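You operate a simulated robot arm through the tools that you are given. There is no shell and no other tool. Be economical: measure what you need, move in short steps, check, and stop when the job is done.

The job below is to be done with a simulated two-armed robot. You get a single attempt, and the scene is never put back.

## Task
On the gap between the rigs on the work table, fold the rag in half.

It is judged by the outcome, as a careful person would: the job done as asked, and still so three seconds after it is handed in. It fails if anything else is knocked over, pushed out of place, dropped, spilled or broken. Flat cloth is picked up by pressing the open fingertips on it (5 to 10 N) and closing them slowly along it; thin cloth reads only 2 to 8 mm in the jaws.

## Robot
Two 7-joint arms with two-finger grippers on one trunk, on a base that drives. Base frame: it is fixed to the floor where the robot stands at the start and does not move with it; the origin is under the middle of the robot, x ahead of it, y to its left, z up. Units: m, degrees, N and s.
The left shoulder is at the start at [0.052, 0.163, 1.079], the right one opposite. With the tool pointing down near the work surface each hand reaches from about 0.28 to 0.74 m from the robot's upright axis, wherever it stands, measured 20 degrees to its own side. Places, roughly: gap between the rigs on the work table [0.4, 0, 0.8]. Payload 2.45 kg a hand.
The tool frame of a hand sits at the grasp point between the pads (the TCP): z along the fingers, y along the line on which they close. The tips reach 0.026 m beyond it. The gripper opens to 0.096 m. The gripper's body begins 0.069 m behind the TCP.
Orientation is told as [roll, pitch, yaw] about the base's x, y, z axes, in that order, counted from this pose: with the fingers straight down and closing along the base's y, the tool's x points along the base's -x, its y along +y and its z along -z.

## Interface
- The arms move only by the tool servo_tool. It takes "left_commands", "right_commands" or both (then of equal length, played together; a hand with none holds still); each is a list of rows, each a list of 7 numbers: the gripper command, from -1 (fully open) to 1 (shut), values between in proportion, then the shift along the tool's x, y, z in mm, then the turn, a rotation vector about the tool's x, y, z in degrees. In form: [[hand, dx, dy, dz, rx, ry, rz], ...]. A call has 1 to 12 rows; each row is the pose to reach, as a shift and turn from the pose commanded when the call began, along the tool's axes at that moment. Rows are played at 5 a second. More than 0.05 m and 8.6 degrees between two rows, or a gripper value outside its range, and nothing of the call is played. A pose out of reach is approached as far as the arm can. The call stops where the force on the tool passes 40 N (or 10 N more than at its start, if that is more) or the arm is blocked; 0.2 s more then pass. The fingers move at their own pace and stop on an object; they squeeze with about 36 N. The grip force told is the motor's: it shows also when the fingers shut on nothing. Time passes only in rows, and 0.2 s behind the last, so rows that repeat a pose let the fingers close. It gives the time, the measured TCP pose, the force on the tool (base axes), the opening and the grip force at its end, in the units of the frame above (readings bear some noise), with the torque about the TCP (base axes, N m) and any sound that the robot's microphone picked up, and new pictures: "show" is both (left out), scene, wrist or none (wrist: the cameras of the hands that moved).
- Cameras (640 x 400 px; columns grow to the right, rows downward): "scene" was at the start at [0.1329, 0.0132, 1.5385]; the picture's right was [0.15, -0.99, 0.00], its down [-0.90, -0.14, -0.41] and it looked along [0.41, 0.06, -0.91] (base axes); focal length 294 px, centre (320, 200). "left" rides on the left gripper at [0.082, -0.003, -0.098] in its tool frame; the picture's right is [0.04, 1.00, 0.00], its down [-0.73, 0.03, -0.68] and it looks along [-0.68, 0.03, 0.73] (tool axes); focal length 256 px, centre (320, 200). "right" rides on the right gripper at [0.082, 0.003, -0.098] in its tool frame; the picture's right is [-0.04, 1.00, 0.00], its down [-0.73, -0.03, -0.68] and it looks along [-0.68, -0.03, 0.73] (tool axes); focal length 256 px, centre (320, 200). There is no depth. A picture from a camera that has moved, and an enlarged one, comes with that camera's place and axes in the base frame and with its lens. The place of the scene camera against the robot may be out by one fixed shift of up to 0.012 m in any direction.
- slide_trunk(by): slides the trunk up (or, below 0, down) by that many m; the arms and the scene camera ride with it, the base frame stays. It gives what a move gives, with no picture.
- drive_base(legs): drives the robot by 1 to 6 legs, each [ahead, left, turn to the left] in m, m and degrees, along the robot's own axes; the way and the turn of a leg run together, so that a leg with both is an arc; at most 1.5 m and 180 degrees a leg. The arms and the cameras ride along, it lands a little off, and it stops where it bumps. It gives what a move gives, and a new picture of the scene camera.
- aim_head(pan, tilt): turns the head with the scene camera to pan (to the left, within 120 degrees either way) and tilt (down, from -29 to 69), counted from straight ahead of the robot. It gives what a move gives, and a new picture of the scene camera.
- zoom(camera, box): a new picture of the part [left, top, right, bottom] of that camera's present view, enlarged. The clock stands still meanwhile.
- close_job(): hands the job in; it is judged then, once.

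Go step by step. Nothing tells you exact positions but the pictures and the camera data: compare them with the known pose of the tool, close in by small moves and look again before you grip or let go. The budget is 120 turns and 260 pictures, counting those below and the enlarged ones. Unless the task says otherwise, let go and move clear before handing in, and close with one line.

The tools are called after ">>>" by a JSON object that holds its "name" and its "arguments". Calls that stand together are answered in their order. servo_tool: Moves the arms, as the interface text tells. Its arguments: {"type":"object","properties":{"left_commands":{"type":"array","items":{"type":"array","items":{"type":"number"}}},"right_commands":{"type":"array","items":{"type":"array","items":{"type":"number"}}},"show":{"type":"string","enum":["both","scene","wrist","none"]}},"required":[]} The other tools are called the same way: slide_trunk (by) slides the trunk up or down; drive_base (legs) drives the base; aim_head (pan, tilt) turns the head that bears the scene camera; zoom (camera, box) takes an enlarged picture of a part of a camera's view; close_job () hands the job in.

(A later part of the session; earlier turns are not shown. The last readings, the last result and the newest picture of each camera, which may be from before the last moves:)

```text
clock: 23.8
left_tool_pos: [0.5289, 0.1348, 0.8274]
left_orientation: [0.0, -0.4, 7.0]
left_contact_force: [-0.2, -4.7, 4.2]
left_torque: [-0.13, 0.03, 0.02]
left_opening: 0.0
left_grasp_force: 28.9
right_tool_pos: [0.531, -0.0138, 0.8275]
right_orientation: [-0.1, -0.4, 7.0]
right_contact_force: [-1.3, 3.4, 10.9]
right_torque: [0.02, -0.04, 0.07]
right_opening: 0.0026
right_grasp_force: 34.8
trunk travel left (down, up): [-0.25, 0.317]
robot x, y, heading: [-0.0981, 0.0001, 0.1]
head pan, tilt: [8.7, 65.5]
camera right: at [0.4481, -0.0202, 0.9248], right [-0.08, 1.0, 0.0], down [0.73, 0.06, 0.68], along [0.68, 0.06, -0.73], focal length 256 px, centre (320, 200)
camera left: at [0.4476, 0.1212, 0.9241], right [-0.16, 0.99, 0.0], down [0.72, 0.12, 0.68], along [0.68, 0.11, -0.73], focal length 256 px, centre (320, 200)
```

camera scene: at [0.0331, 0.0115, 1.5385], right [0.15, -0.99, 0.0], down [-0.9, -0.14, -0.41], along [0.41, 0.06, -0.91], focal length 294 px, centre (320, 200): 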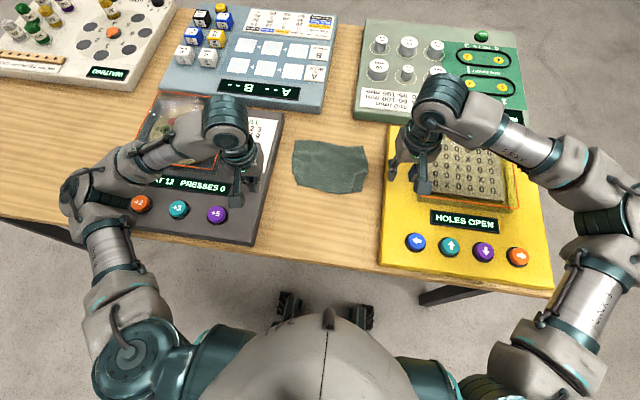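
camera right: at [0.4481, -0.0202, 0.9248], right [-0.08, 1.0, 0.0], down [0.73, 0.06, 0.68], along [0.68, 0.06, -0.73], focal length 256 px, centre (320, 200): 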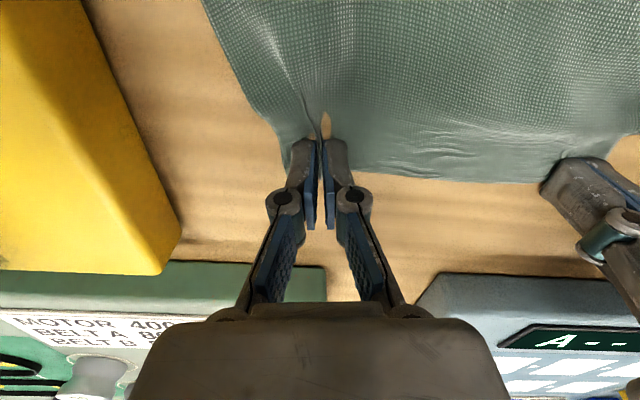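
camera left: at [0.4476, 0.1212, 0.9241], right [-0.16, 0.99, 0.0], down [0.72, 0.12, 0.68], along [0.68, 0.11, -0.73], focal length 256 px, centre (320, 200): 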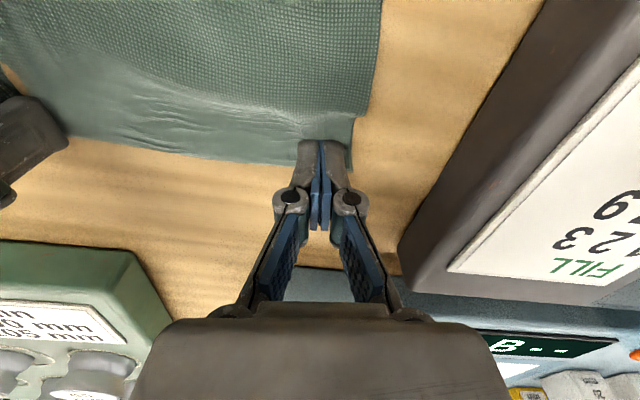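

The right hand holds cloth, but the left slipped and closed on nothing. I'll lift the left slightly, reopen it, move 6 mm further onto the cloth and press again.

>>> {"name": "servo_tool", "arguments": {"left_commands": [[1, 0, 0, -8, 0, 0, 0], [0.3, 3, -1, -12, 0, 0, 0], [0.3, 6, -2, -12, 0, 0, 0], [0.3, 6, -2, -6, 0, 0, 0], [0.3, 6, -2, -1, 0, 0, 0], [0.3, 6, -2, 0.5, 0, 0, 0], [0.3, 6, -2, 1, 0, 0, 0], [0.3, 6, -2, 1, 0, 0, 0]], "show": "wrist"}}

```text
clock: 25.6
left_tool_pos: [0.5245, 0.1335, 0.8263]
left_orientation: [-0.1, -0.5, 7.0]
left_contact_force: [0.3, 0.3, 7.7]
left_torque: [-0.03, 0.01, 0.01]
left_opening: 0.0342
left_grasp_force: 0.6
right_tool_pos: [0.5298, -0.0119, 0.8261]
right_orientation: [0.0, -0.4, 7.1]
right_contact_force: [-0.8, 0.2, 6.1]
right_torque: [0.0, -0.03, -0.02]
right_opening: 0.0029
right_grasp_force: 35.9
trunk travel left (down, up): [-0.25, 0.317]
robot x, y, heading: [-0.0983, -0.0002, -0.1]
head pan, tilt: [8.7, 65.5]
camera left: at [0.442, 0.1191, 0.9243], right [-0.16, 0.99, 0.0], down [0.72, 0.12, 0.69], along [0.68, 0.11, -0.73], focal length 256 px, centre (320, 200)
```

left: 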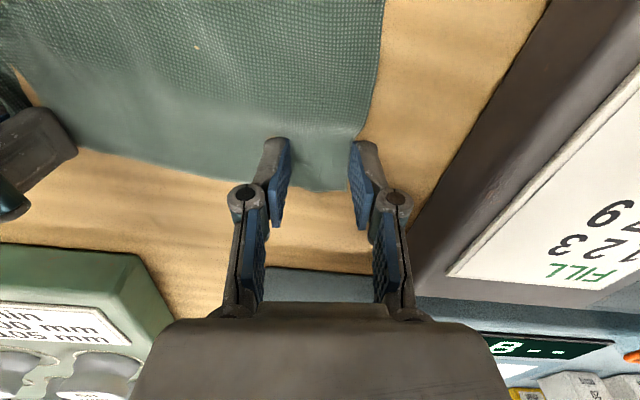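

The outer left finger is off the cloth's side edge, which explains the slip. I'll shift the hand 8 mm inward, press and close slowly.

>>> {"name": "servo_tool", "arguments": {"left_commands": [[0.3, 0, 0, -5, 0, 0, 0], [0.375, 0, -8, -5, 0, 0, 0], [0.375, 0, -8, 0, 0, 0, 0], [0.375, 0, -8, 0.2, 0, 0, 0], [0.47, 0, -8, 0.2, 0, 0, 0], [0.56, 0, -8, 0.2, 0, 0, 0], [0.65, 0, -8, 0.2, 0, 0, 0], [0.74, 0, -8, 0.2, 0, 0, 0], [0.83, 0, -8, 0.2, 0, 0, 0], [0.92, 0, -8, 0.2, 0, 0, 0], [1, 0, -8, 0.2, 0, 0, 0], [1, 0, -8, 0.2, 0, 0, 0]], "show": "wrist"}}

```text
clock: 28.1
left_tool_pos: [0.5246, 0.1221, 0.8265]
left_orientation: [-0.2, -0.5, 7.0]
left_contact_force: [-0.8, -15.1, 21.3]
left_torque: [-0.48, 0.05, -0.03]
left_opening: 0.0043
left_grasp_force: 33.1
right_tool_pos: [0.5289, -0.0131, 0.8272]
right_orientation: [0.0, -0.5, 7.1]
right_contact_force: [-1.4, 10.9, 0.2]
right_torque: [0.19, -0.01, 0.06]
right_opening: 0.0027
right_grasp_force: 30.3
trunk travel left (down, up): [-0.25, 0.317]
robot x, y, heading: [-0.1002, -0.002, -0.3]
head pan, tilt: [8.7, 65.5]
camera left: at [0.4422, 0.1094, 0.9242], right [-0.16, 0.99, 0.0], down [0.72, 0.12, 0.69], along [0.68, 0.11, -0.73], focal length 256 px, centre (320, 200)
```

left: 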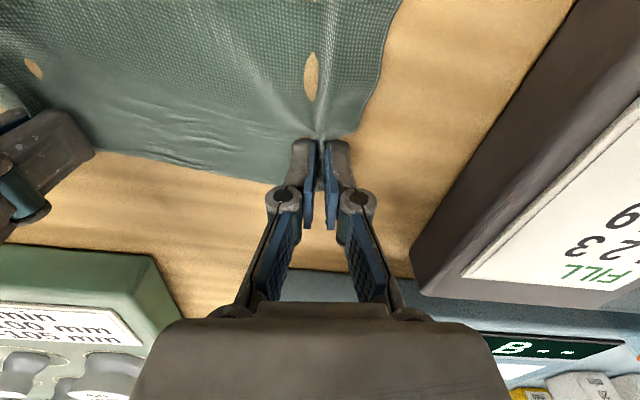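

Both hands hold cloth now (4.3 and 2.7 mm), though it is taut between them. I'll ease them together and lift the far edge in an arc toward the robot, tilting the hands as they go.

>>> {"name": "servo_tool", "arguments": {"left_commands": [[1, 0, -4, -3, 0, 0, 0], [1, 3.3, -5, -14, 0, -3.75, 0], [1, 10.6, -5, -26.8, 0, -7.5, 0], [1, 21.5, -5, -37.6, 0, -11.25, 0], [1, 35.2, -5, -45.3, 0, -15, 0], [1, 50.9, -5, -49.9, 0, -18.75, 0], [1, 67.7, -5, -51.5, 0, -22.5, 0], [1, 67.7, -5, -51.5, 0, -22.5, 0]], "right_commands": [[1, 0, 4, -3, 0, 0, 0], [1, 3.3, 5, -14, 0, -3.75, 0], [1, 10.6, 5, -26.8, 0, -7.5, 0], [1, 21.5, 5, -37.6, 0, -11.25, 0], [1, 35.2, 5, -45.3, 0, -15, 0], [1, 50.9, 5, -49.9, 0, -18.75, 0], [1, 67.7, 5, -51.5, 0, -22.5, 0], [1, 67.7, 5, -51.5, 0, -22.5, 0]], "show": "wrist"}}

>>> {"name": "zoom", "arguments": {"camera": "scene", "box": [240, 110, 400, 210]}}

```text
clock: 29.9
left_tool_pos: [0.4574, 0.0942, 0.8908]
left_orientation: [0.4, -24.2, 6.3]
left_contact_force: [0.7, 0.3, -1.2]
left_torque: [0.06, 0.02, -0.01]
left_opening: 0.0055
left_grasp_force: 35.7
right_tool_pos: [0.4587, -0.0299, 0.8836]
right_orientation: [0.8, -23.3, 6.5]
right_contact_force: [0.7, 0.6, -0.9]
right_torque: [-0.01, -0.02, 0.02]
right_opening: 0.0047
right_grasp_force: 34.7
trunk travel left (down, up): [-0.25, 0.317]
robot x, y, heading: [-0.098, -0.0005, 0.1]
head pan, tilt: [8.7, 65.5]
heard: click
camera right: at [0.3441, -0.0416, 0.9405], right [-0.08, 1.0, 0.03], down [0.41, 0.01, 0.91], along [0.91, 0.09, -0.4], focal length 256 px, centre (320, 200)
camera left: at [0.3434, 0.0757, 0.9471], right [-0.15, 0.99, -0.01], down [0.39, 0.07, 0.92], along [0.91, 0.14, -0.39], focal length 256 px, centre (320, 200)
```

right: 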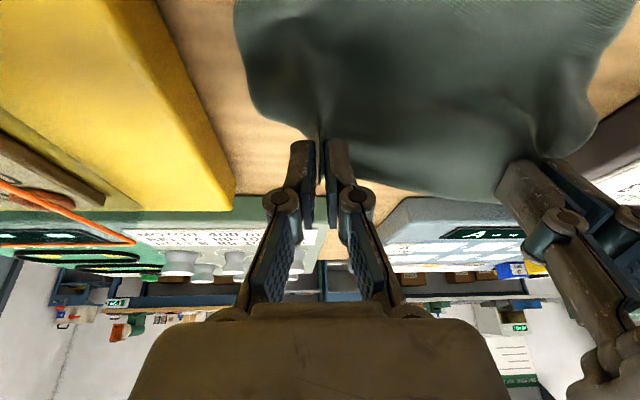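
left: 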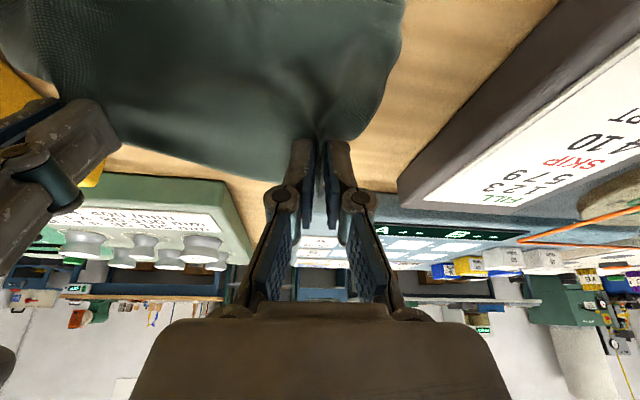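

```text
4.00 times, centred on (320, 160) of scene
camera zoom: at [0.023, -0.0419, 1.5406], right [0.15, -0.99, -0.03], down [-0.9, -0.12, -0.42], along [0.41, 0.09, -0.91], focal length 1175 px, centre (320, 360)
```

zoom: 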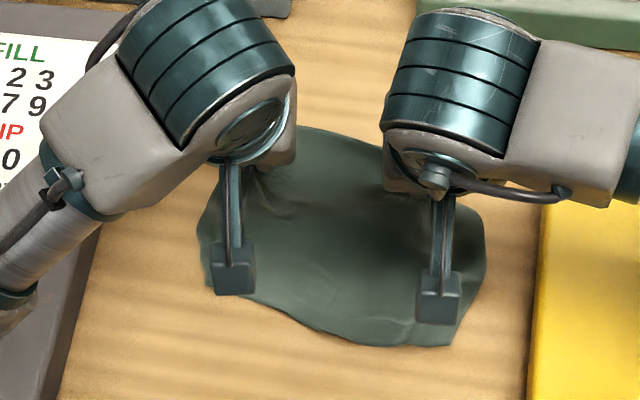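

I heard a click, and the head camera seems to have shifted sideways by about 5 cm. I need to look at the whole scene before going on.

>>> {"name": "zoom", "arguments": {"camera": "scene", "box": [0, 0, 640, 400]}}

>>> {"name": "servo_tool", "arguments": {"left_commands": [[1, 0, 0, 0, 0, 0, 0]], "show": "none"}}

>>> {"name": "zoom", "arguments": {"camera": "scene", "box": [320, 0, 640, 400]}}

```text
1.00 times, centred on (320, 200) of scene (not enlarged: the box is as wide or as high as the picture)
camera zoom: at [0.023, -0.0419, 1.5406], right [0.15, -0.99, -0.03], down [-0.9, -0.12, -0.42], along [0.41, 0.09, -0.91], focal length 294 px, centre (320, 200)
```

zoom: 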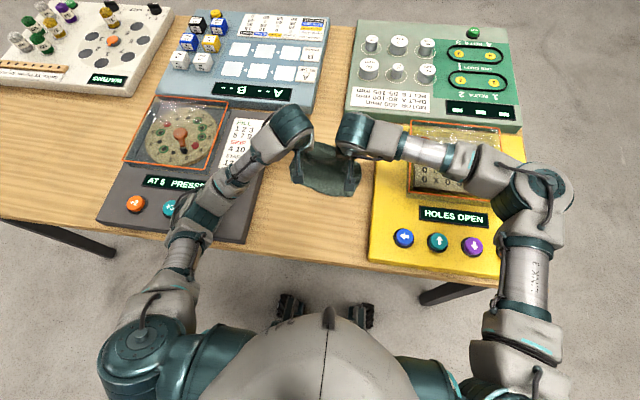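

```text
clock: 30.4
left_tool_pos: [0.4586, 0.0954, 0.8913]
left_orientation: [0.5, -24.0, 6.6]
left_contact_force: [-0.6, 0.8, 1.1]
left_torque: [0.03, 0.05, 0.0]
left_opening: 0.0034
left_grasp_force: 36.7
right_tool_pos: [0.4562, -0.0287, 0.8821]
right_orientation: [0.8, -23.3, 6.7]
right_contact_force: [0.9, 1.3, -0.9]
right_torque: [0.0, 0.0, 0.0]
right_opening: 0.0049
right_grasp_force: 35.1
trunk travel left (down, up): [-0.25, 0.317]
robot x, y, heading: [-0.0952, 0.0013, -0.0]
head pan, tilt: [8.7, 65.5]
```

```text
1.00 times, centred on (480, 200) of scene (not enlarged: the box is as wide or as high as the picture)
camera zoom: at [0.0221, -0.0419, 1.5402], right [0.15, -0.99, -0.03], down [-0.9, -0.12, -0.42], along [0.41, 0.1, -0.91], focal length 294 px, centre (160, 200)
```

zoom: 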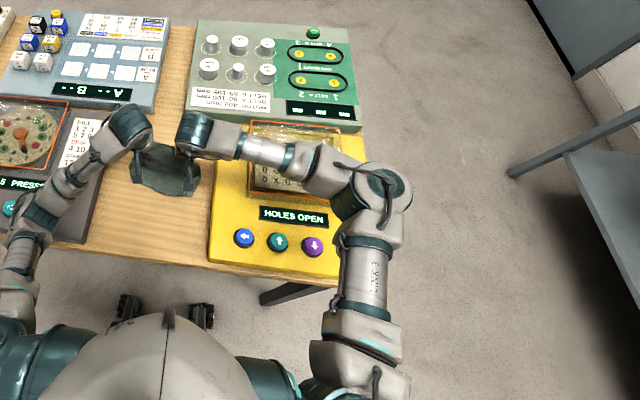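

The left elbow came down on the "+5" button: its display now reads 5 instead of 12, and the robot is leaning on it. I'll relieve it straight up by raising the trunk a little.

>>> {"name": "slide_trunk", "arguments": {"by": 0.05}}

>>> {"name": "zoom", "arguments": {"camera": "scene", "box": [80, 80, 400, 280]}}

```text
clock: 31.3
left_tool_pos: [0.4577, 0.0922, 0.9277]
left_orientation: [0.8, -23.0, 6.6]
left_contact_force: [-0.5, -2.4, 1.7]
left_torque: [0.09, -0.06, 0.06]
left_opening: 0.0048
left_grasp_force: 30.2
right_tool_pos: [0.4624, -0.0353, 0.9276]
right_orientation: [0.8, -22.9, 6.6]
right_contact_force: [0.1, -0.9, -0.5]
right_torque: [0.1, 0.06, 0.03]
right_opening: 0.003
right_grasp_force: 28.7
trunk travel left (down, up): [-0.3, 0.267]
robot x, y, heading: [-0.0977, -0.0043, 0.1]
head pan, tilt: [8.7, 65.5]
```

```text
2.00 times, centred on (240, 180) of scene
camera zoom: at [0.0021, -0.0065, 1.5895], right [0.15, -0.99, -0.01], down [-0.9, -0.13, -0.41], along [0.41, 0.07, -0.91], focal length 588 px, centre (480, 240)
```

zoom: 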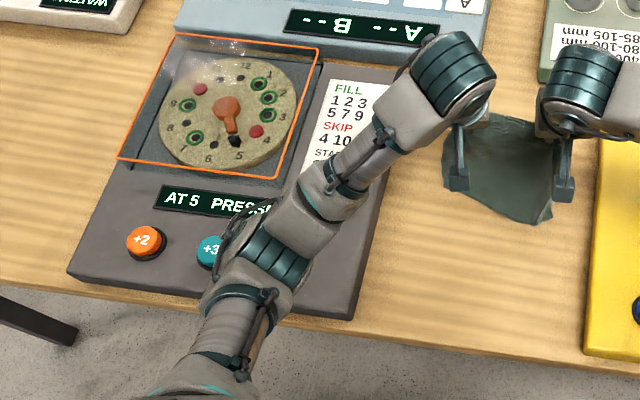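

The lean is easing but not fully gone. I'll wait a moment and check again.

>>> {"name": "servo_tool", "arguments": {"left_commands": [[1, 0, 0, 0, 0, 0, 0], [1, 0, 0, 0, 0, 0, 0], [1, 0, 0, 0, 0, 0, 0]], "show": "scene"}}

```text
clock: 32.1
left_tool_pos: [0.4587, 0.1012, 0.9269]
left_orientation: [0.3, -23.0, 6.8]
left_contact_force: [-0.9, -0.9, 0.9]
left_torque: [0.09, -0.02, 0.05]
left_opening: 0.0043
left_grasp_force: 31.2
right_tool_pos: [0.4633, -0.0263, 0.9289]
right_orientation: [0.4, -23.0, 6.8]
right_contact_force: [0.7, 0.6, 1.4]
right_torque: [0.04, 0.02, 0.05]
right_opening: 0.001
right_grasp_force: 27.8
trunk travel left (down, up): [-0.3, 0.267]
robot x, y, heading: [-0.0997, -0.0006, 0.0]
head pan, tilt: [8.7, 65.5]
camera scene: at [0.0018, 0.0104, 1.5898], right [0.15, -0.99, 0.0], down [-0.9, -0.14, -0.41], along [0.41, 0.06, -0.91], focal length 294 px, centre (320, 200)
```

scene: 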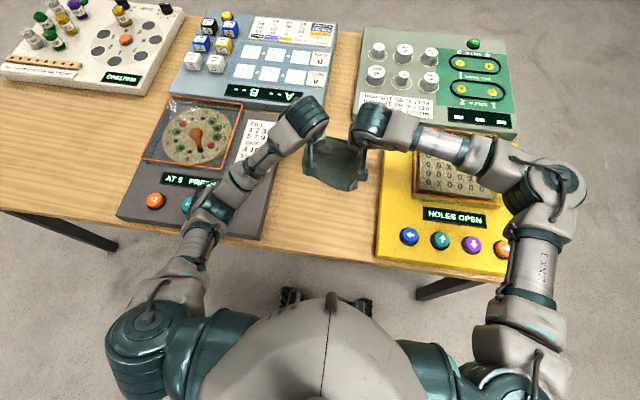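

The lean is gone. I'll check the cloth in the hands.

>>> {"name": "zoom", "arguments": {"camera": "scene", "box": [260, 90, 420, 190]}}

>>> {"name": "zoom", "arguments": {"camera": "right", "box": [0, 0, 640, 400]}}

>>> {"name": "zoom", "arguments": {"camera": "left", "box": [0, 0, 640, 400]}}

```text
4.00 times, centred on (340, 140) of scene
camera zoom: at [0.0018, 0.0104, 1.5898], right [0.15, -0.99, 0.0], down [-0.9, -0.14, -0.41], along [0.41, 0.06, -0.91], focal length 1175 px, centre (240, 440)
```

zoom: 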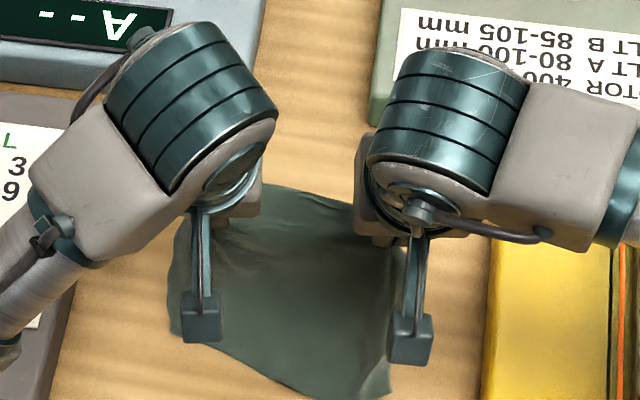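

```text
1.00 times, centred on (320, 200) of right (not enlarged: the box is as wide or as high as the picture)
camera zoom: at [0.3493, -0.037, 0.9872], right [-0.08, 1.0, 0.02], down [0.41, 0.02, 0.91], along [0.91, 0.09, -0.41], focal length 256 px, centre (320, 200)
```

zoom: 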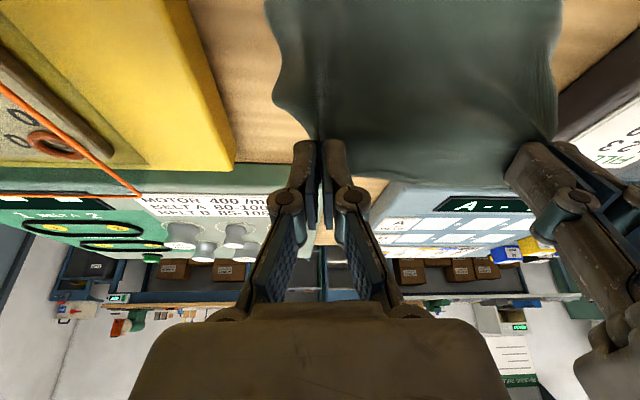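

```text
1.00 times, centred on (320, 200) of left (not enlarged: the box is as wide or as high as the picture)
camera zoom: at [0.3454, 0.0838, 0.9857], right [-0.16, 0.99, -0.01], down [0.4, 0.07, 0.91], along [0.9, 0.14, -0.41], focal length 256 px, centre (320, 200)
```

zoom: 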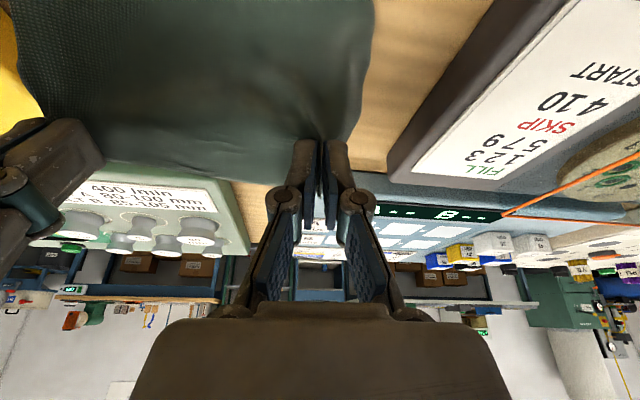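

Both hands still hold the edge, with the cloth hanging and the near edge resting on the table. I'll lower the hands and reduce the tilt in small steps, then raise the trunk further so the elbows stay clear of the rigs.

>>> {"name": "servo_tool", "arguments": {"left_commands": [[1, -1, 0, 10, 0, 3, 0], [1, -2, 0, 20, 0, 6, 0], [1, -3, 0, 30, 0, 9, 0], [1, -3.9, 0, 38.4, 0, 11, 0]], "right_commands": [[1, -1, 0, 10, 0, 3, 0], [1, -2, 0, 20, 0, 6, 0], [1, -3, 0, 30, 0, 9, 0], [1, -3.9, 0, 38.4, 0, 11, 0]], "show": "scene"}}

```text
clock: 33.1
left_tool_pos: [0.477, 0.0958, 0.8945]
left_orientation: [0.6, -12.0, 6.7]
left_contact_force: [0.5, -0.4, -0.4]
left_torque: [0.0, -0.01, 0.01]
left_opening: 0.0052
left_grasp_force: 35.5
right_tool_pos: [0.4807, -0.0323, 0.8944]
right_orientation: [0.7, -11.8, 6.7]
right_contact_force: [0.3, -1.9, -1.0]
right_torque: [0.13, -0.01, 0.03]
right_opening: 0.0008
right_grasp_force: 28.2
trunk travel left (down, up): [-0.3, 0.267]
robot x, y, heading: [-0.0936, -0.0056, -0.1]
head pan, tilt: [8.7, 65.5]
camera scene: at [0.0032, -0.0117, 1.5897], right [0.15, -0.99, -0.01], down [-0.9, -0.13, -0.41], along [0.4, 0.07, -0.91], focal length 294 px, centre (320, 200)
```

scene: 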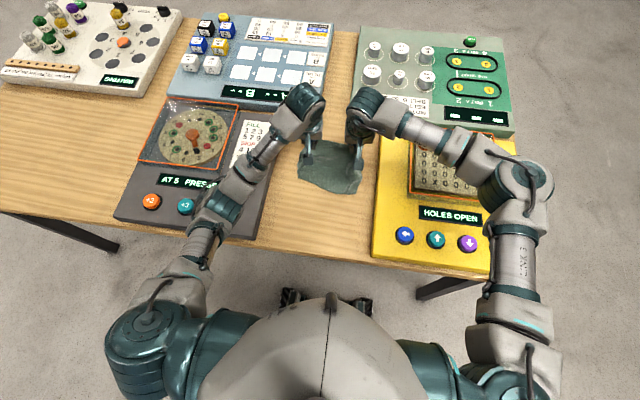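

The lean is starting again, so the elbow is still too low. I'll raise the trunk another 0.08 m.

>>> {"name": "slide_trunk", "arguments": {"by": 0.08}}

>>> {"name": "servo_tool", "arguments": {"left_commands": [[1, 0, 0, 0, 0, 0, 0], [1, 0, 0, 0, 0, 0, 0]], "right_commands": [[1, 0, 0, 0, 0, 0, 0], [1, 0, 0, 0, 0, 0, 0]]}}

```text
clock: 34.2
left_tool_pos: [0.4792, 0.1178, 0.9716]
left_orientation: [-0.3, -11.8, 7.1]
left_contact_force: [-0.7, 0.1, 0.6]
left_torque: [0.01, -0.02, 0.02]
left_opening: 0.0024
left_grasp_force: 29.1
right_tool_pos: [0.4815, -0.0112, 0.9741]
right_orientation: [-0.3, -11.8, 7.2]
right_contact_force: [0.2, 0.6, -1.6]
right_torque: [-0.02, 0.03, 0.01]
right_opening: 0.0043
right_grasp_force: 36.0
trunk travel left (down, up): [-0.38, 0.187]
robot x, y, heading: [-0.0978, -0.0, -0.2]
head pan, tilt: [8.7, 65.5]
```

```text
clock: 34.8
left_tool_pos: [0.4781, 0.1004, 0.9727]
left_orientation: [0.5, -12.0, 6.9]
left_contact_force: [-0.2, -0.7, 2.0]
left_torque: [0.07, 0.03, 0.02]
left_opening: 0.0035
left_grasp_force: 30.1
right_tool_pos: [0.4804, -0.0275, 0.9756]
right_orientation: [0.5, -12.0, 6.9]
right_contact_force: [0.8, -0.3, -0.7]
right_torque: [0.06, 0.04, -0.02]
right_opening: 0.0049
right_grasp_force: 35.1
trunk travel left (down, up): [-0.38, 0.187]
robot x, y, heading: [-0.096, -0.004, -0.2]
head pan, tilt: [8.7, 65.5]
camera scene: at [-0.0291, -0.0051, 1.67], right [0.15, -0.99, -0.01], down [-0.9, -0.13, -0.41], along [0.41, 0.07, -0.91], focal length 294 px, centre (320, 200)
camera right: at [0.3811, -0.0364, 1.0534], right [-0.08, 1.0, 0.02], down [0.58, 0.03, 0.82], along [0.81, 0.08, -0.58], focal length 256 px, centre (320, 200)
camera left: at [0.3774, 0.0845, 1.0526], right [-0.16, 0.99, 0.0], down [0.57, 0.09, 0.82], along [0.81, 0.13, -0.58], focal length 256 px, centre (320, 200)
```

scene: 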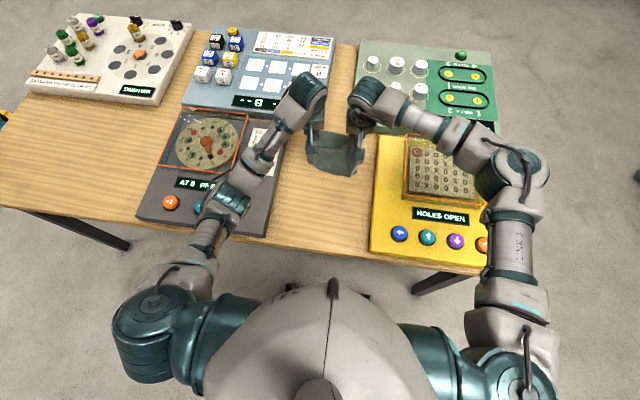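
right: 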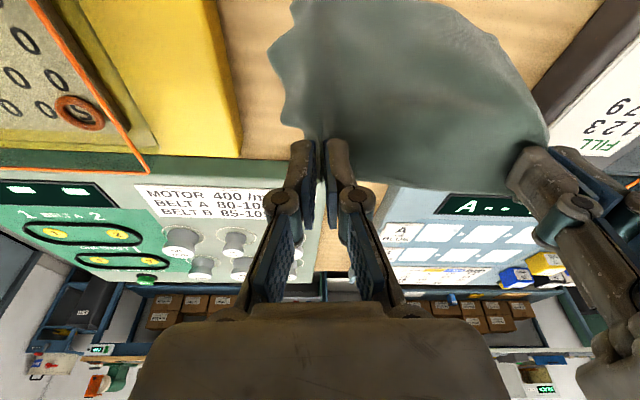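
left: 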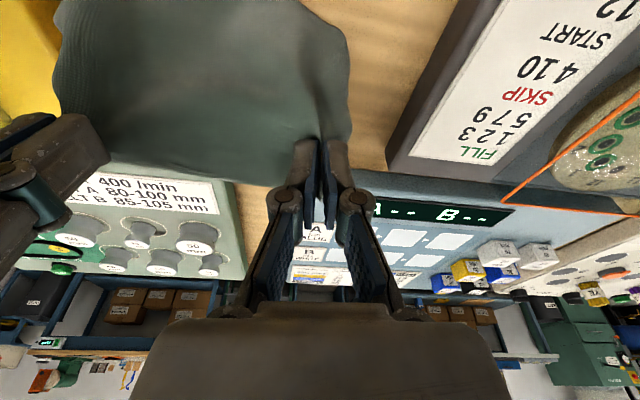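

The display may have changed again; I'll let the sway settle and read it.

>>> {"name": "servo_tool", "arguments": {"left_commands": [[1, 0, 0, 0, 0, 0, 0], [1, 0, 0, 0, 0, 0, 0], [1, 0, 0, 0, 0, 0, 0], [1, 0, 0, 0, 0, 0, 0], [1, 0, 0, 0, 0, 0, 0]], "show": "none"}}

>>> {"name": "zoom", "arguments": {"camera": "scene", "box": [130, 90, 450, 290]}}

```text
clock: 36.0
left_tool_pos: [0.4755, 0.1152, 0.972]
left_orientation: [-0.1, -11.9, 7.1]
left_contact_force: [-0.8, 0.2, 2.2]
left_torque: [0.17, 0.07, 0.02]
left_opening: 0.0029
left_grasp_force: 35.8
right_tool_pos: [0.4806, -0.0114, 0.974]
right_orientation: [-0.1, -11.8, 7.0]
right_contact_force: [-0.4, -0.9, -1.2]
right_torque: [-0.02, -0.01, 0.04]
right_opening: 0.0046
right_grasp_force: 35.6
trunk travel left (down, up): [-0.38, 0.187]
robot x, y, heading: [-0.097, 0.0006, -0.1]
head pan, tilt: [8.7, 65.5]
```

```text
2.00 times, centred on (290, 190) of scene
camera zoom: at [-0.029, 0.0098, 1.67], right [0.15, -0.99, 0.0], down [-0.9, -0.14, -0.41], along [0.41, 0.06, -0.91], focal length 588 px, centre (380, 220)
```

zoom: 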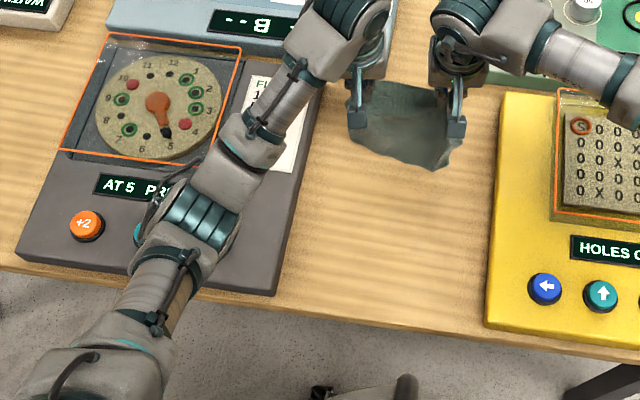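

The display still reads 5 and the sway has settled. I'll raise the trunk another 0.05 m for elbow clearance; the rag hangs free from both hands. Then I'll lay its lower half on the table and fold the upper half back over it.

>>> {"name": "slide_trunk", "arguments": {"by": 0.05}}

>>> {"name": "aim_head", "arguments": {"pan": 0, "tilt": 55}}

>>> {"name": "servo_tool", "arguments": {"left_commands": [[1, 0, 0, 0, 0, 0, 0], [1, 0, 0, 0, 0, 0, 0], [1, 0, 0, 0, 0, 0, 0], [1, 0, 0, 0, 0, 0, 0]], "show": "scene"}}

```text
clock: 37.0
left_tool_pos: [0.4777, 0.1154, 1.0212]
left_orientation: [-0.1, -11.9, 7.0]
left_contact_force: [0.3, -1.1, 2.5]
left_torque: [0.01, -0.01, -0.01]
left_opening: 0.0021
left_grasp_force: 34.3
right_tool_pos: [0.4805, -0.0126, 1.0239]
right_orientation: [-0.1, -11.9, 7.1]
right_contact_force: [-0.2, -1.4, 0.4]
right_torque: [0.03, 0.0, -0.01]
right_opening: 0.0014
right_grasp_force: 32.3
trunk travel left (down, up): [-0.43, 0.137]
robot x, y, heading: [-0.0994, -0.0026, 0.2]
head pan, tilt: [8.7, 65.5]
```

```text
clock: 37.7
left_tool_pos: [0.4774, 0.107, 1.0233]
left_orientation: [0.2, -12.0, 7.0]
left_contact_force: [-0.3, -1.6, 1.1]
left_torque: [-0.01, -0.02, -0.01]
left_opening: 0.0017
left_grasp_force: 32.1
right_tool_pos: [0.4807, -0.0201, 1.0234]
right_orientation: [0.1, -11.9, 6.9]
right_contact_force: [-0.7, -0.6, 1.0]
right_torque: [0.02, -0.01, 0.0]
right_opening: 0.0006
right_grasp_force: 27.7
trunk travel left (down, up): [-0.43, 0.137]
robot x, y, heading: [-0.0999, 0.001, -0.0]
head pan, tilt: [0.0, 55.0]
camera scene: at [-0.0258, -0.0067, 1.7319], right [0.0, -1.0, 0.0], down [-0.82, 0.0, -0.57], along [0.57, 0.0, -0.82], focal length 294 px, centre (320, 200)
```

scene: 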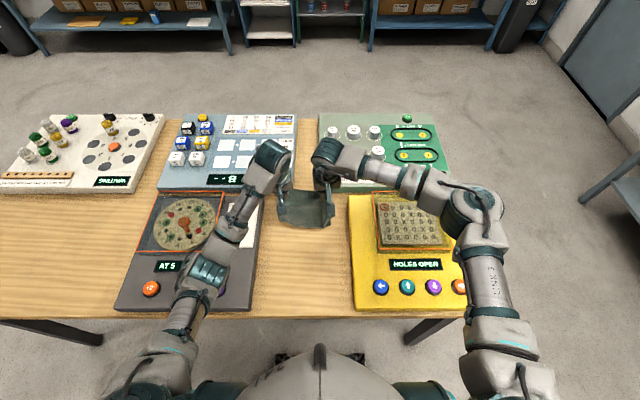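

```text
clock: 38.7
left_tool_pos: [0.4776, 0.1101, 1.0221]
left_orientation: [0.2, -11.9, 6.9]
left_contact_force: [0.4, 0.1, -0.5]
left_torque: [0.03, 0.02, 0.0]
left_opening: 0.0043
left_grasp_force: 34.6
right_tool_pos: [0.4812, -0.018, 1.0242]
right_orientation: [0.0, -12.0, 7.0]
right_contact_force: [1.0, -0.9, -0.8]
right_torque: [0.07, 0.07, 0.0]
right_opening: 0.0028
right_grasp_force: 35.7
trunk travel left (down, up): [-0.43, 0.137]
robot x, y, heading: [-0.0992, -0.001, -0.1]
head pan, tilt: [0.0, 55.0]
camera scene: at [-0.0261, -0.002, 1.7321], right [0.0, -1.0, 0.0], down [-0.82, 0.0, -0.57], along [0.57, 0.0, -0.82], focal length 294 px, centre (320, 200)
```

scene: 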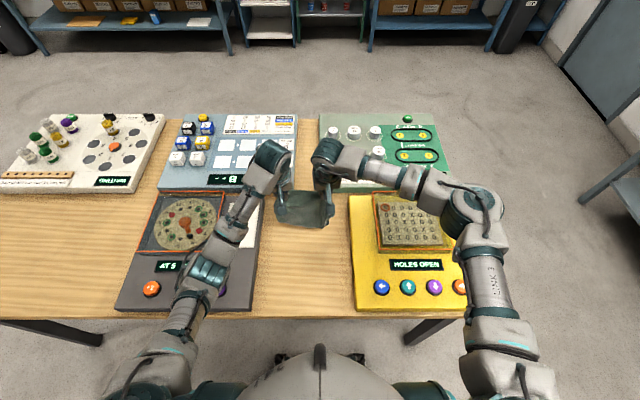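

The rag hangs free, and the lateral motion is only residual sway. I'll lower the hands until the bottom edge meets the table.

>>> {"name": "servo_tool", "arguments": {"left_commands": [[1, 3.5, 0, 17, 0, 0, 0], [1, 7, 0, 34, 0, 0, 0], [1, 10.4, 0, 49, 0, 0, 0], [1, 10.4, 0, 49, 0, 0, 0], [1, 10.4, 0, 49, 0, 0, 0]], "right_commands": [[1, 3.5, 0, 17, 0, 0, 0], [1, 7, 0, 34, 0, 0, 0], [1, 10.4, 0, 49, 0, 0, 0], [1, 10.4, 0, 49, 0, 0, 0], [1, 10.4, 0, 49, 0, 0, 0]], "show": "wrist"}}

>>> {"name": "zoom", "arguments": {"camera": "scene", "box": [180, 130, 420, 280]}}

```text
clock: 39.9
left_tool_pos: [0.4753, 0.1111, 0.9721]
left_orientation: [0.0, -11.9, 7.1]
left_contact_force: [-0.5, 0.0, -0.7]
left_torque: [0.01, 0.04, 0.0]
left_opening: 0.0024
left_grasp_force: 29.7
right_tool_pos: [0.4808, -0.0146, 0.975]
right_orientation: [0.0, -12.0, 7.1]
right_contact_force: [-0.1, 1.9, 0.9]
right_torque: [0.0, 0.02, 0.02]
right_opening: 0.0024
right_grasp_force: 29.8
trunk travel left (down, up): [-0.43, 0.137]
robot x, y, heading: [-0.1022, 0.0051, -0.3]
head pan, tilt: [0.0, 55.0]
camera right: at [0.3815, -0.0233, 1.0542], right [-0.08, 1.0, 0.01], down [0.58, 0.04, 0.82], along [0.81, 0.07, -0.58], focal length 256 px, centre (320, 200)
camera left: at [0.3757, 0.0962, 1.0507], right [-0.16, 0.99, -0.01], down [0.57, 0.1, 0.82], along [0.81, 0.13, -0.58], focal length 256 px, centre (320, 200)
```

right: 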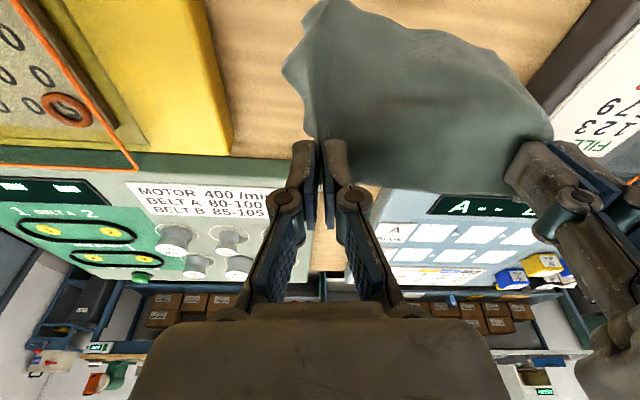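
left: 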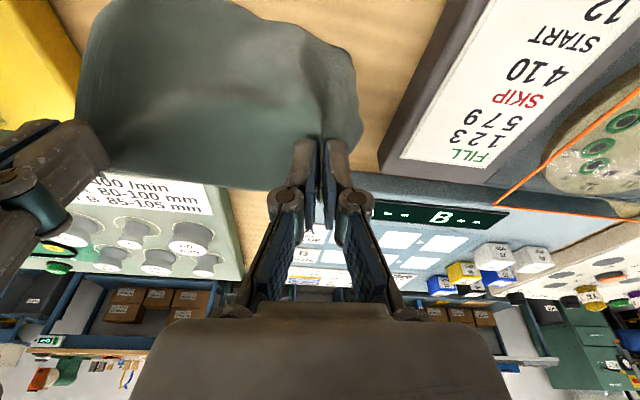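

```text
2.67 times, centred on (300, 205) of scene
camera zoom: at [-0.0262, 0.0023, 1.7321], right [0.0, -1.0, 0.0], down [-0.82, 0.0, -0.57], along [0.57, 0.0, -0.82], focal length 783 px, centre (373, 187)
```

zoom: 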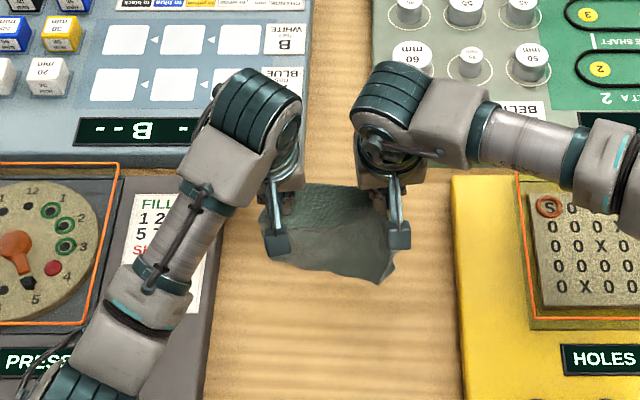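

The bottom edge is at the table, directly below the hands. I'll move the hands forward and down so the lower half lies flat away from the robot.

>>> {"name": "servo_tool", "arguments": {"left_commands": [[1, -13.4, 0, 9, 0, 0, 0], [1, -26.8, 0, 18, 0, 0, 0], [1, -40, 0, 28, 0, 0, 0], [1, -53.1, 0, 38.9, 0, 0, 0], [1, -63, 0, 51, 0, 0, 0], [1, -73.3, 0, 63.7, 0, 0, 0], [1, -78, 0, 77, 0, 0, 0], [1, -82.8, 0, 91.2, 0, 0, 0], [1, -83.6, 0, 111.8, 0, 0, 0], [1, -83.6, 0, 111.8, 0, 0, 0]], "right_commands": [[1, -13.4, 0, 9, 0, 0, 0], [1, -26.8, 0, 18, 0, 0, 0], [1, -40, 0, 28, 0, 0, 0], [1, -53.1, 0, 38.9, 0, 0, 0], [1, -63, 0, 51, 0, 0, 0], [1, -73.3, 0, 63.7, 0, 0, 0], [1, -78, 0, 77, 0, 0, 0], [1, -82.8, 0, 91.2, 0, 0, 0], [1, -83.6, 0, 111.8, 0, 0, 0], [1, -83.6, 0, 111.8, 0, 0, 0]]}}

>>> {"name": "zoom", "arguments": {"camera": "scene", "box": [200, 130, 400, 255]}}

```text
clock: 42.1
left_tool_pos: [0.5831, 0.1265, 0.88]
left_orientation: [-0.2, -11.9, 7.0]
left_contact_force: [-0.3, -5.4, 2.4]
left_torque: [-0.1, -0.01, -0.1]
left_opening: 0.0029
left_grasp_force: 35.8
right_tool_pos: [0.5703, -0.0048, 0.8914]
right_orientation: [0.1, -12.0, 7.2]
right_contact_force: [-0.2, 5.6, -0.4]
right_torque: [0.04, -0.02, 0.06]
right_opening: 0.0028
right_grasp_force: 35.7
right hand out of reach, approached as far as the arm can: row 8, 9, 10
trunk travel left (down, up): [-0.43, 0.137]
robot x, y, heading: [-0.1009, 0.0012, -0.0]
head pan, tilt: [0.0, 55.0]
camera scene: at [-0.0253, 0.003, 1.732], right [0.0, -1.0, 0.0], down [-0.82, 0.0, -0.57], along [0.57, 0.0, -0.82], focal length 294 px, centre (320, 200)
camera right: at [0.4719, -0.0139, 0.9711], right [-0.08, 1.0, 0.01], down [0.58, 0.04, 0.82], along [0.81, 0.07, -0.58], focal length 256 px, centre (320, 200)
camera left: at [0.4822, 0.1104, 0.9586], right [-0.16, 0.99, -0.01], down [0.57, 0.1, 0.82], along [0.81, 0.13, -0.58], focal length 256 px, centre (320, 200)
```

scene: 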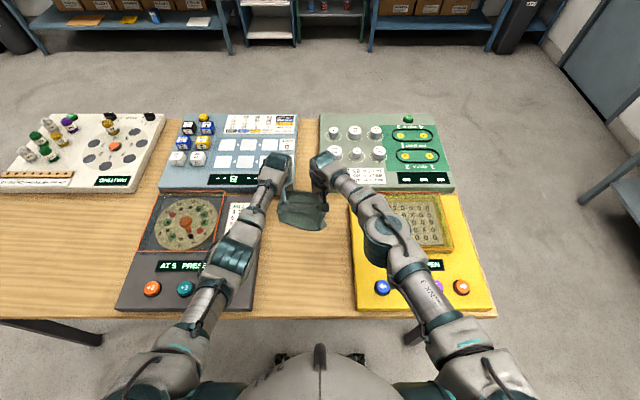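
right: 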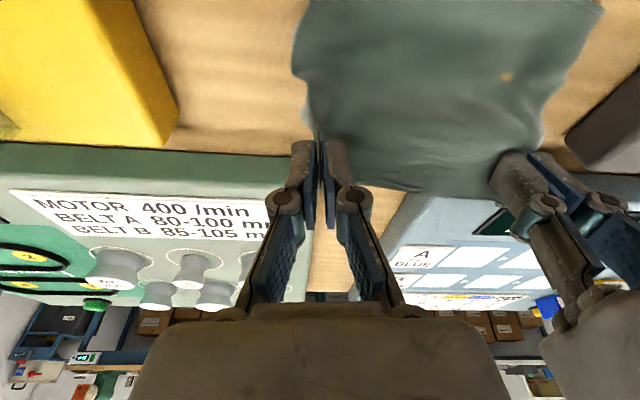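
left: 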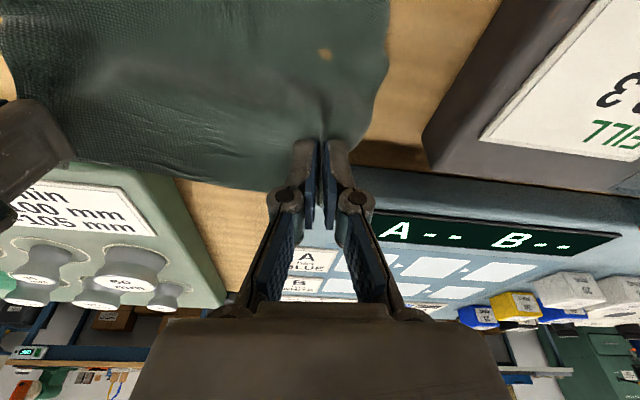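

```text
3.20 times, centred on (300, 192) of scene
camera zoom: at [-0.0253, 0.003, 1.732], right [0.0, -1.0, 0.0], down [-0.82, 0.0, -0.57], along [0.57, 0.0, -0.82], focal length 940 px, centre (384, 224)
```

zoom: 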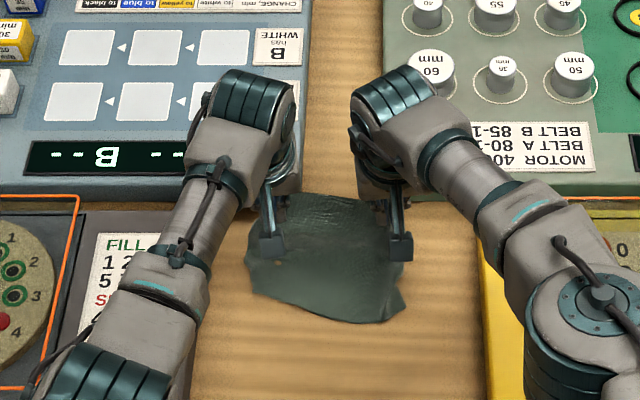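

The right arm ran out of reach there and the rag is lying askew. I'll lift it free again, bring it 0.19 m closer, and lower the trunk a bit so it can be laid out properly.

>>> {"name": "servo_tool", "arguments": {"left_commands": [[1, -7, 0, -34, 0, 0, 0], [1, -14, 0, -68, 0, 0, 0], [1, -21.8, 0, -102.7, 0, 0, 0], [1, 9, 0, -109, 0, 0, 0], [1, 40, 0, -116, 0, 0, 0], [1, 71, 0, -122, 0, 0, 0], [1, 102, 0, -129, 0, 0, 0], [1, 133, 0, -136, 0, 0, 0], [1, 164, 0, -142.2, 0, 0, 0], [1, 164, 0, -142.2, 0, 0, 0], [1, 164, 0, -142.2, 0, 0, 0]], "right_commands": [[1, -6.5, 0, -31, 0, 0, 0], [1, -13, 0, -62, 0, 0, 0], [1, -19.6, 0, -91.9, 0, 0, 0], [1, 9, 0, -98, 0, 0, 0], [1, 37, 0, -104, 0, 0, 0], [1, 66, 0, -110, 0, 0, 0], [1, 95, 0, -116, 0, 0, 0], [1, 123, 0, -122, 0, 0, 0], [1, 151.6, 0, -128.3, 0, 0, 0], [1, 151.6, 0, -128.3, 0, 0, 0], [1, 151.6, 0, -128.3, 0, 0, 0]]}}

```text
clock: 44.5
left_tool_pos: [0.3932, 0.1009, 0.9869]
left_orientation: [-0.1, -11.8, 7.1]
left_contact_force: [-0.2, -0.3, 0.4]
left_torque: [-0.05, -0.02, -0.04]
left_opening: 0.0043
left_grasp_force: 31.4
right_tool_pos: [0.3954, -0.0297, 0.9873]
right_orientation: [0.0, -12.0, 7.0]
right_contact_force: [0.2, 1.4, 0.0]
right_torque: [0.03, 0.03, 0.03]
right_opening: 0.0052
right_grasp_force: 32.4
trunk travel left (down, up): [-0.43, 0.137]
robot x, y, heading: [-0.0991, -0.0026, -0.2]
head pan, tilt: [0.0, 55.0]
camera scene: at [-0.0265, 0.0011, 1.7321], right [0.0, -1.0, 0.0], down [-0.82, 0.0, -0.57], along [0.57, 0.0, -0.82], focal length 294 px, centre (320, 200)
camera right: at [0.2957, -0.038, 1.0668], right [-0.08, 1.0, 0.01], down [0.58, 0.04, 0.82], along [0.81, 0.07, -0.58], focal length 256 px, centre (320, 200)
camera left: at [0.2931, 0.0852, 1.0655], right [-0.16, 0.99, -0.01], down [0.57, 0.1, 0.82], along [0.81, 0.13, -0.58], focal length 256 px, centre (320, 200)
```

scene: 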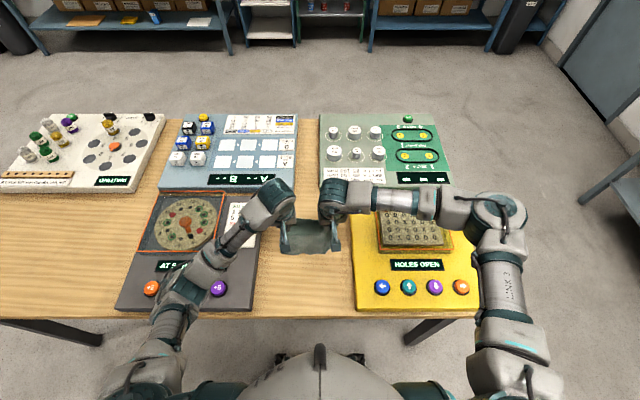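
right: 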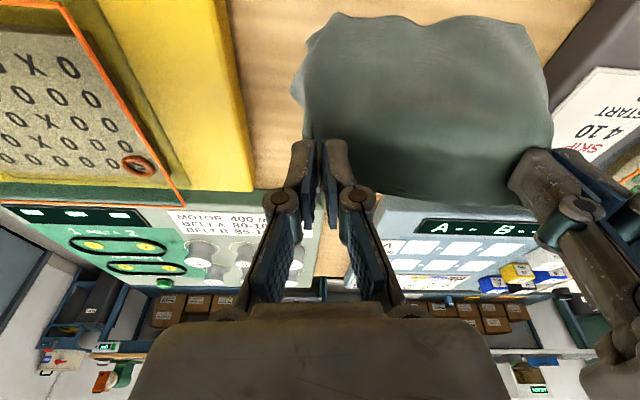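
left: 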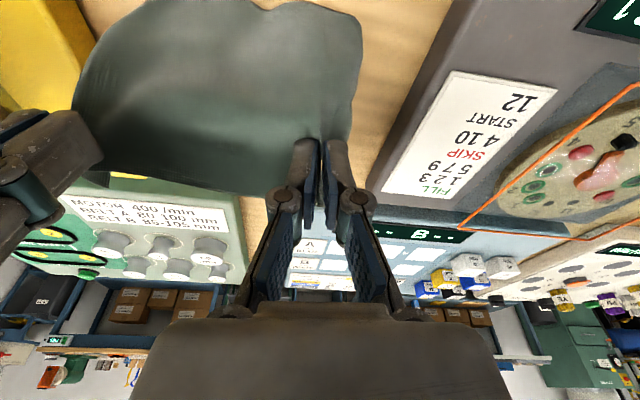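

The rag hangs evenly at the near end of the gap. I'll swap 6 cm of trunk height for hand height so the arms can reach the far side when laying it out.

>>> {"name": "servo_tool", "arguments": {"left_commands": [[1, -4, 0, -20, 0, 0, 0], [1, -8, 0, -40, 0, 0, 0], [1, -12.5, 0, -58.7, 0, 0, 0]], "right_commands": [[1, -4, 0, -20, 0, 0, 0], [1, -8, 0, -40, 0, 0, 0], [1, -12.5, 0, -58.7, 0, 0, 0]], "show": "none"}}

>>> {"name": "slide_trunk", "arguments": {"by": -0.06}}

>>> {"name": "servo_tool", "arguments": {"left_commands": [[1, 3.5, 0, 16.6, 0, 0, 0], [1, -15.4, 0, 23.7, 0, 1, 0], [1, -38.4, 0, 35.8, 0, 3, 0], [1, -64.6, 0, 56.7, 0, 5, 0], [1, -84.5, 0, 83.4, 0, 7, 0], [1, -98.8, 0, 112, 0, 9, 0], [1, -106.2, 0, 140.1, 0, 11, 0], [1, -108, 0, 165.1, 0, 12, 0], [1, -112.4, 0, 178.3, 0, 12, 0], [1, -112.4, 0, 178.3, 0, 12, 0]], "right_commands": [[1, 3.5, 0, 16.6, 0, 0, 0], [1, -15.4, 0, 23.7, 0, 1, 0], [1, -38.4, 0, 35.8, 0, 3, 0], [1, -64.6, 0, 56.7, 0, 5, 0], [1, -84.5, 0, 83.4, 0, 7, 0], [1, -98.8, 0, 112, 0, 9, 0], [1, -106.2, 0, 140.1, 0, 11, 0], [1, -108, 0, 165.1, 0, 12, 0], [1, -112.4, 0, 178.3, 0, 12, 0], [1, -112.4, 0, 178.3, 0, 12, 0]]}}

>>> {"name": "zoom", "arguments": {"camera": "scene", "box": [200, 130, 400, 255]}}

```text
clock: 45.3
left_tool_pos: [0.3914, 0.1032, 1.0473]
left_orientation: [0.0, -12.0, 7.0]
left_contact_force: [0.7, -3.0, -4.4]
left_torque: [0.03, 0.0, -0.02]
left_opening: 0.0032
left_grasp_force: 27.9
right_tool_pos: [0.3933, -0.0287, 1.0474]
right_orientation: [0.0, -12.0, 7.2]
right_contact_force: [-0.3, 1.2, 1.2]
right_torque: [-0.04, 0.01, 0.02]
right_opening: 0.0015
right_grasp_force: 28.0
trunk travel left (down, up): [-0.43, 0.137]
robot x, y, heading: [-0.0981, 0.0027, -0.2]
head pan, tilt: [0.0, 55.0]
```

```text
clock: 46.3
left_tool_pos: [0.3925, 0.1026, 0.9861]
left_orientation: [0.0, -12.1, 7.1]
left_contact_force: [-0.1, -4.5, 0.2]
left_torque: [-0.07, -0.01, -0.08]
left_opening: 0.0035
left_grasp_force: 35.7
right_tool_pos: [0.3949, -0.0283, 0.9868]
right_orientation: [0.0, -12.0, 7.1]
right_contact_force: [-0.2, 4.4, -0.2]
right_torque: [0.02, -0.05, 0.08]
right_opening: 0.0035
right_grasp_force: 30.4
trunk travel left (down, up): [-0.37, 0.197]
robot x, y, heading: [-0.0949, -0.0004, 0.3]
head pan, tilt: [0.0, 55.0]
```

```text
clock: 48.5
left_tool_pos: [0.5392, 0.1201, 0.834]
left_orientation: [0.1, 0.2, 7.0]
left_contact_force: [0.7, -1.5, 1.7]
left_torque: [-0.04, 0.01, -0.02]
left_opening: 0.0013
left_grasp_force: 29.2
right_tool_pos: [0.5363, -0.0117, 0.8364]
right_orientation: [-0.1, 0.0, 7.2]
right_contact_force: [-0.2, 2.0, 0.1]
right_torque: [0.04, -0.02, 0.03]
right_opening: 0.0025
right_grasp_force: 28.9
right hand out of reach, approached as far as the arm can: row 9, 10
trunk travel left (down, up): [-0.37, 0.197]
robot x, y, heading: [-0.0976, -0.0004, 0.0]
head pan, tilt: [0.0, 55.0]
camera scene: at [-0.0128, 0.0029, 1.6721], right [0.0, -1.0, 0.0], down [-0.82, 0.0, -0.57], along [0.57, 0.0, -0.82], focal length 294 px, centre (320, 200)
camera right: at [0.4548, -0.0172, 0.9351], right [-0.08, 1.0, 0.0], down [0.73, 0.06, 0.68], along [0.68, 0.06, -0.74], focal length 256 px, centre (320, 200)
camera left: at [0.4585, 0.1062, 0.9315], right [-0.16, 0.99, 0.0], down [0.73, 0.12, 0.68], along [0.67, 0.11, -0.74], focal length 256 px, centre (320, 200)
```

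scene: 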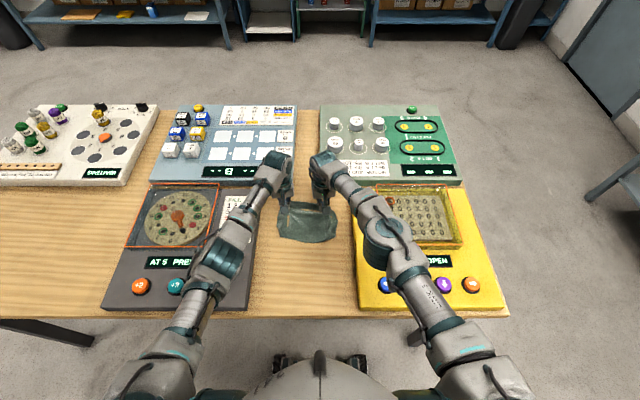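
right: 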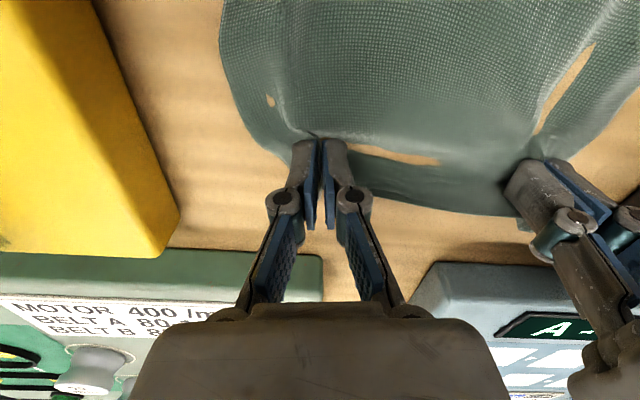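
left: 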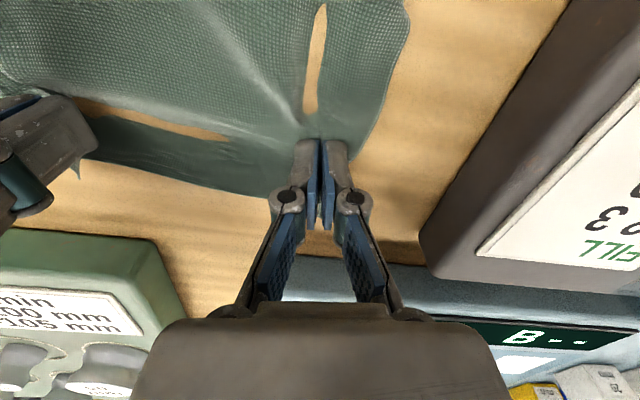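

```text
3.20 times, centred on (300, 192) of scene
camera zoom: at [-0.0128, 0.0029, 1.6721], right [0.0, -1.0, 0.0], down [-0.82, 0.0, -0.57], along [0.57, 0.0, -0.82], focal length 940 px, centre (384, 224)
```

zoom: 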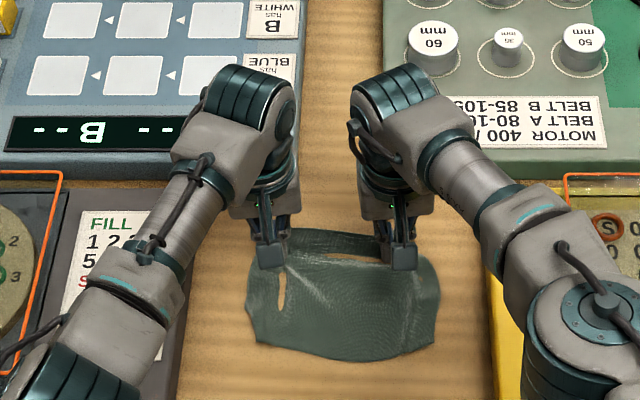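

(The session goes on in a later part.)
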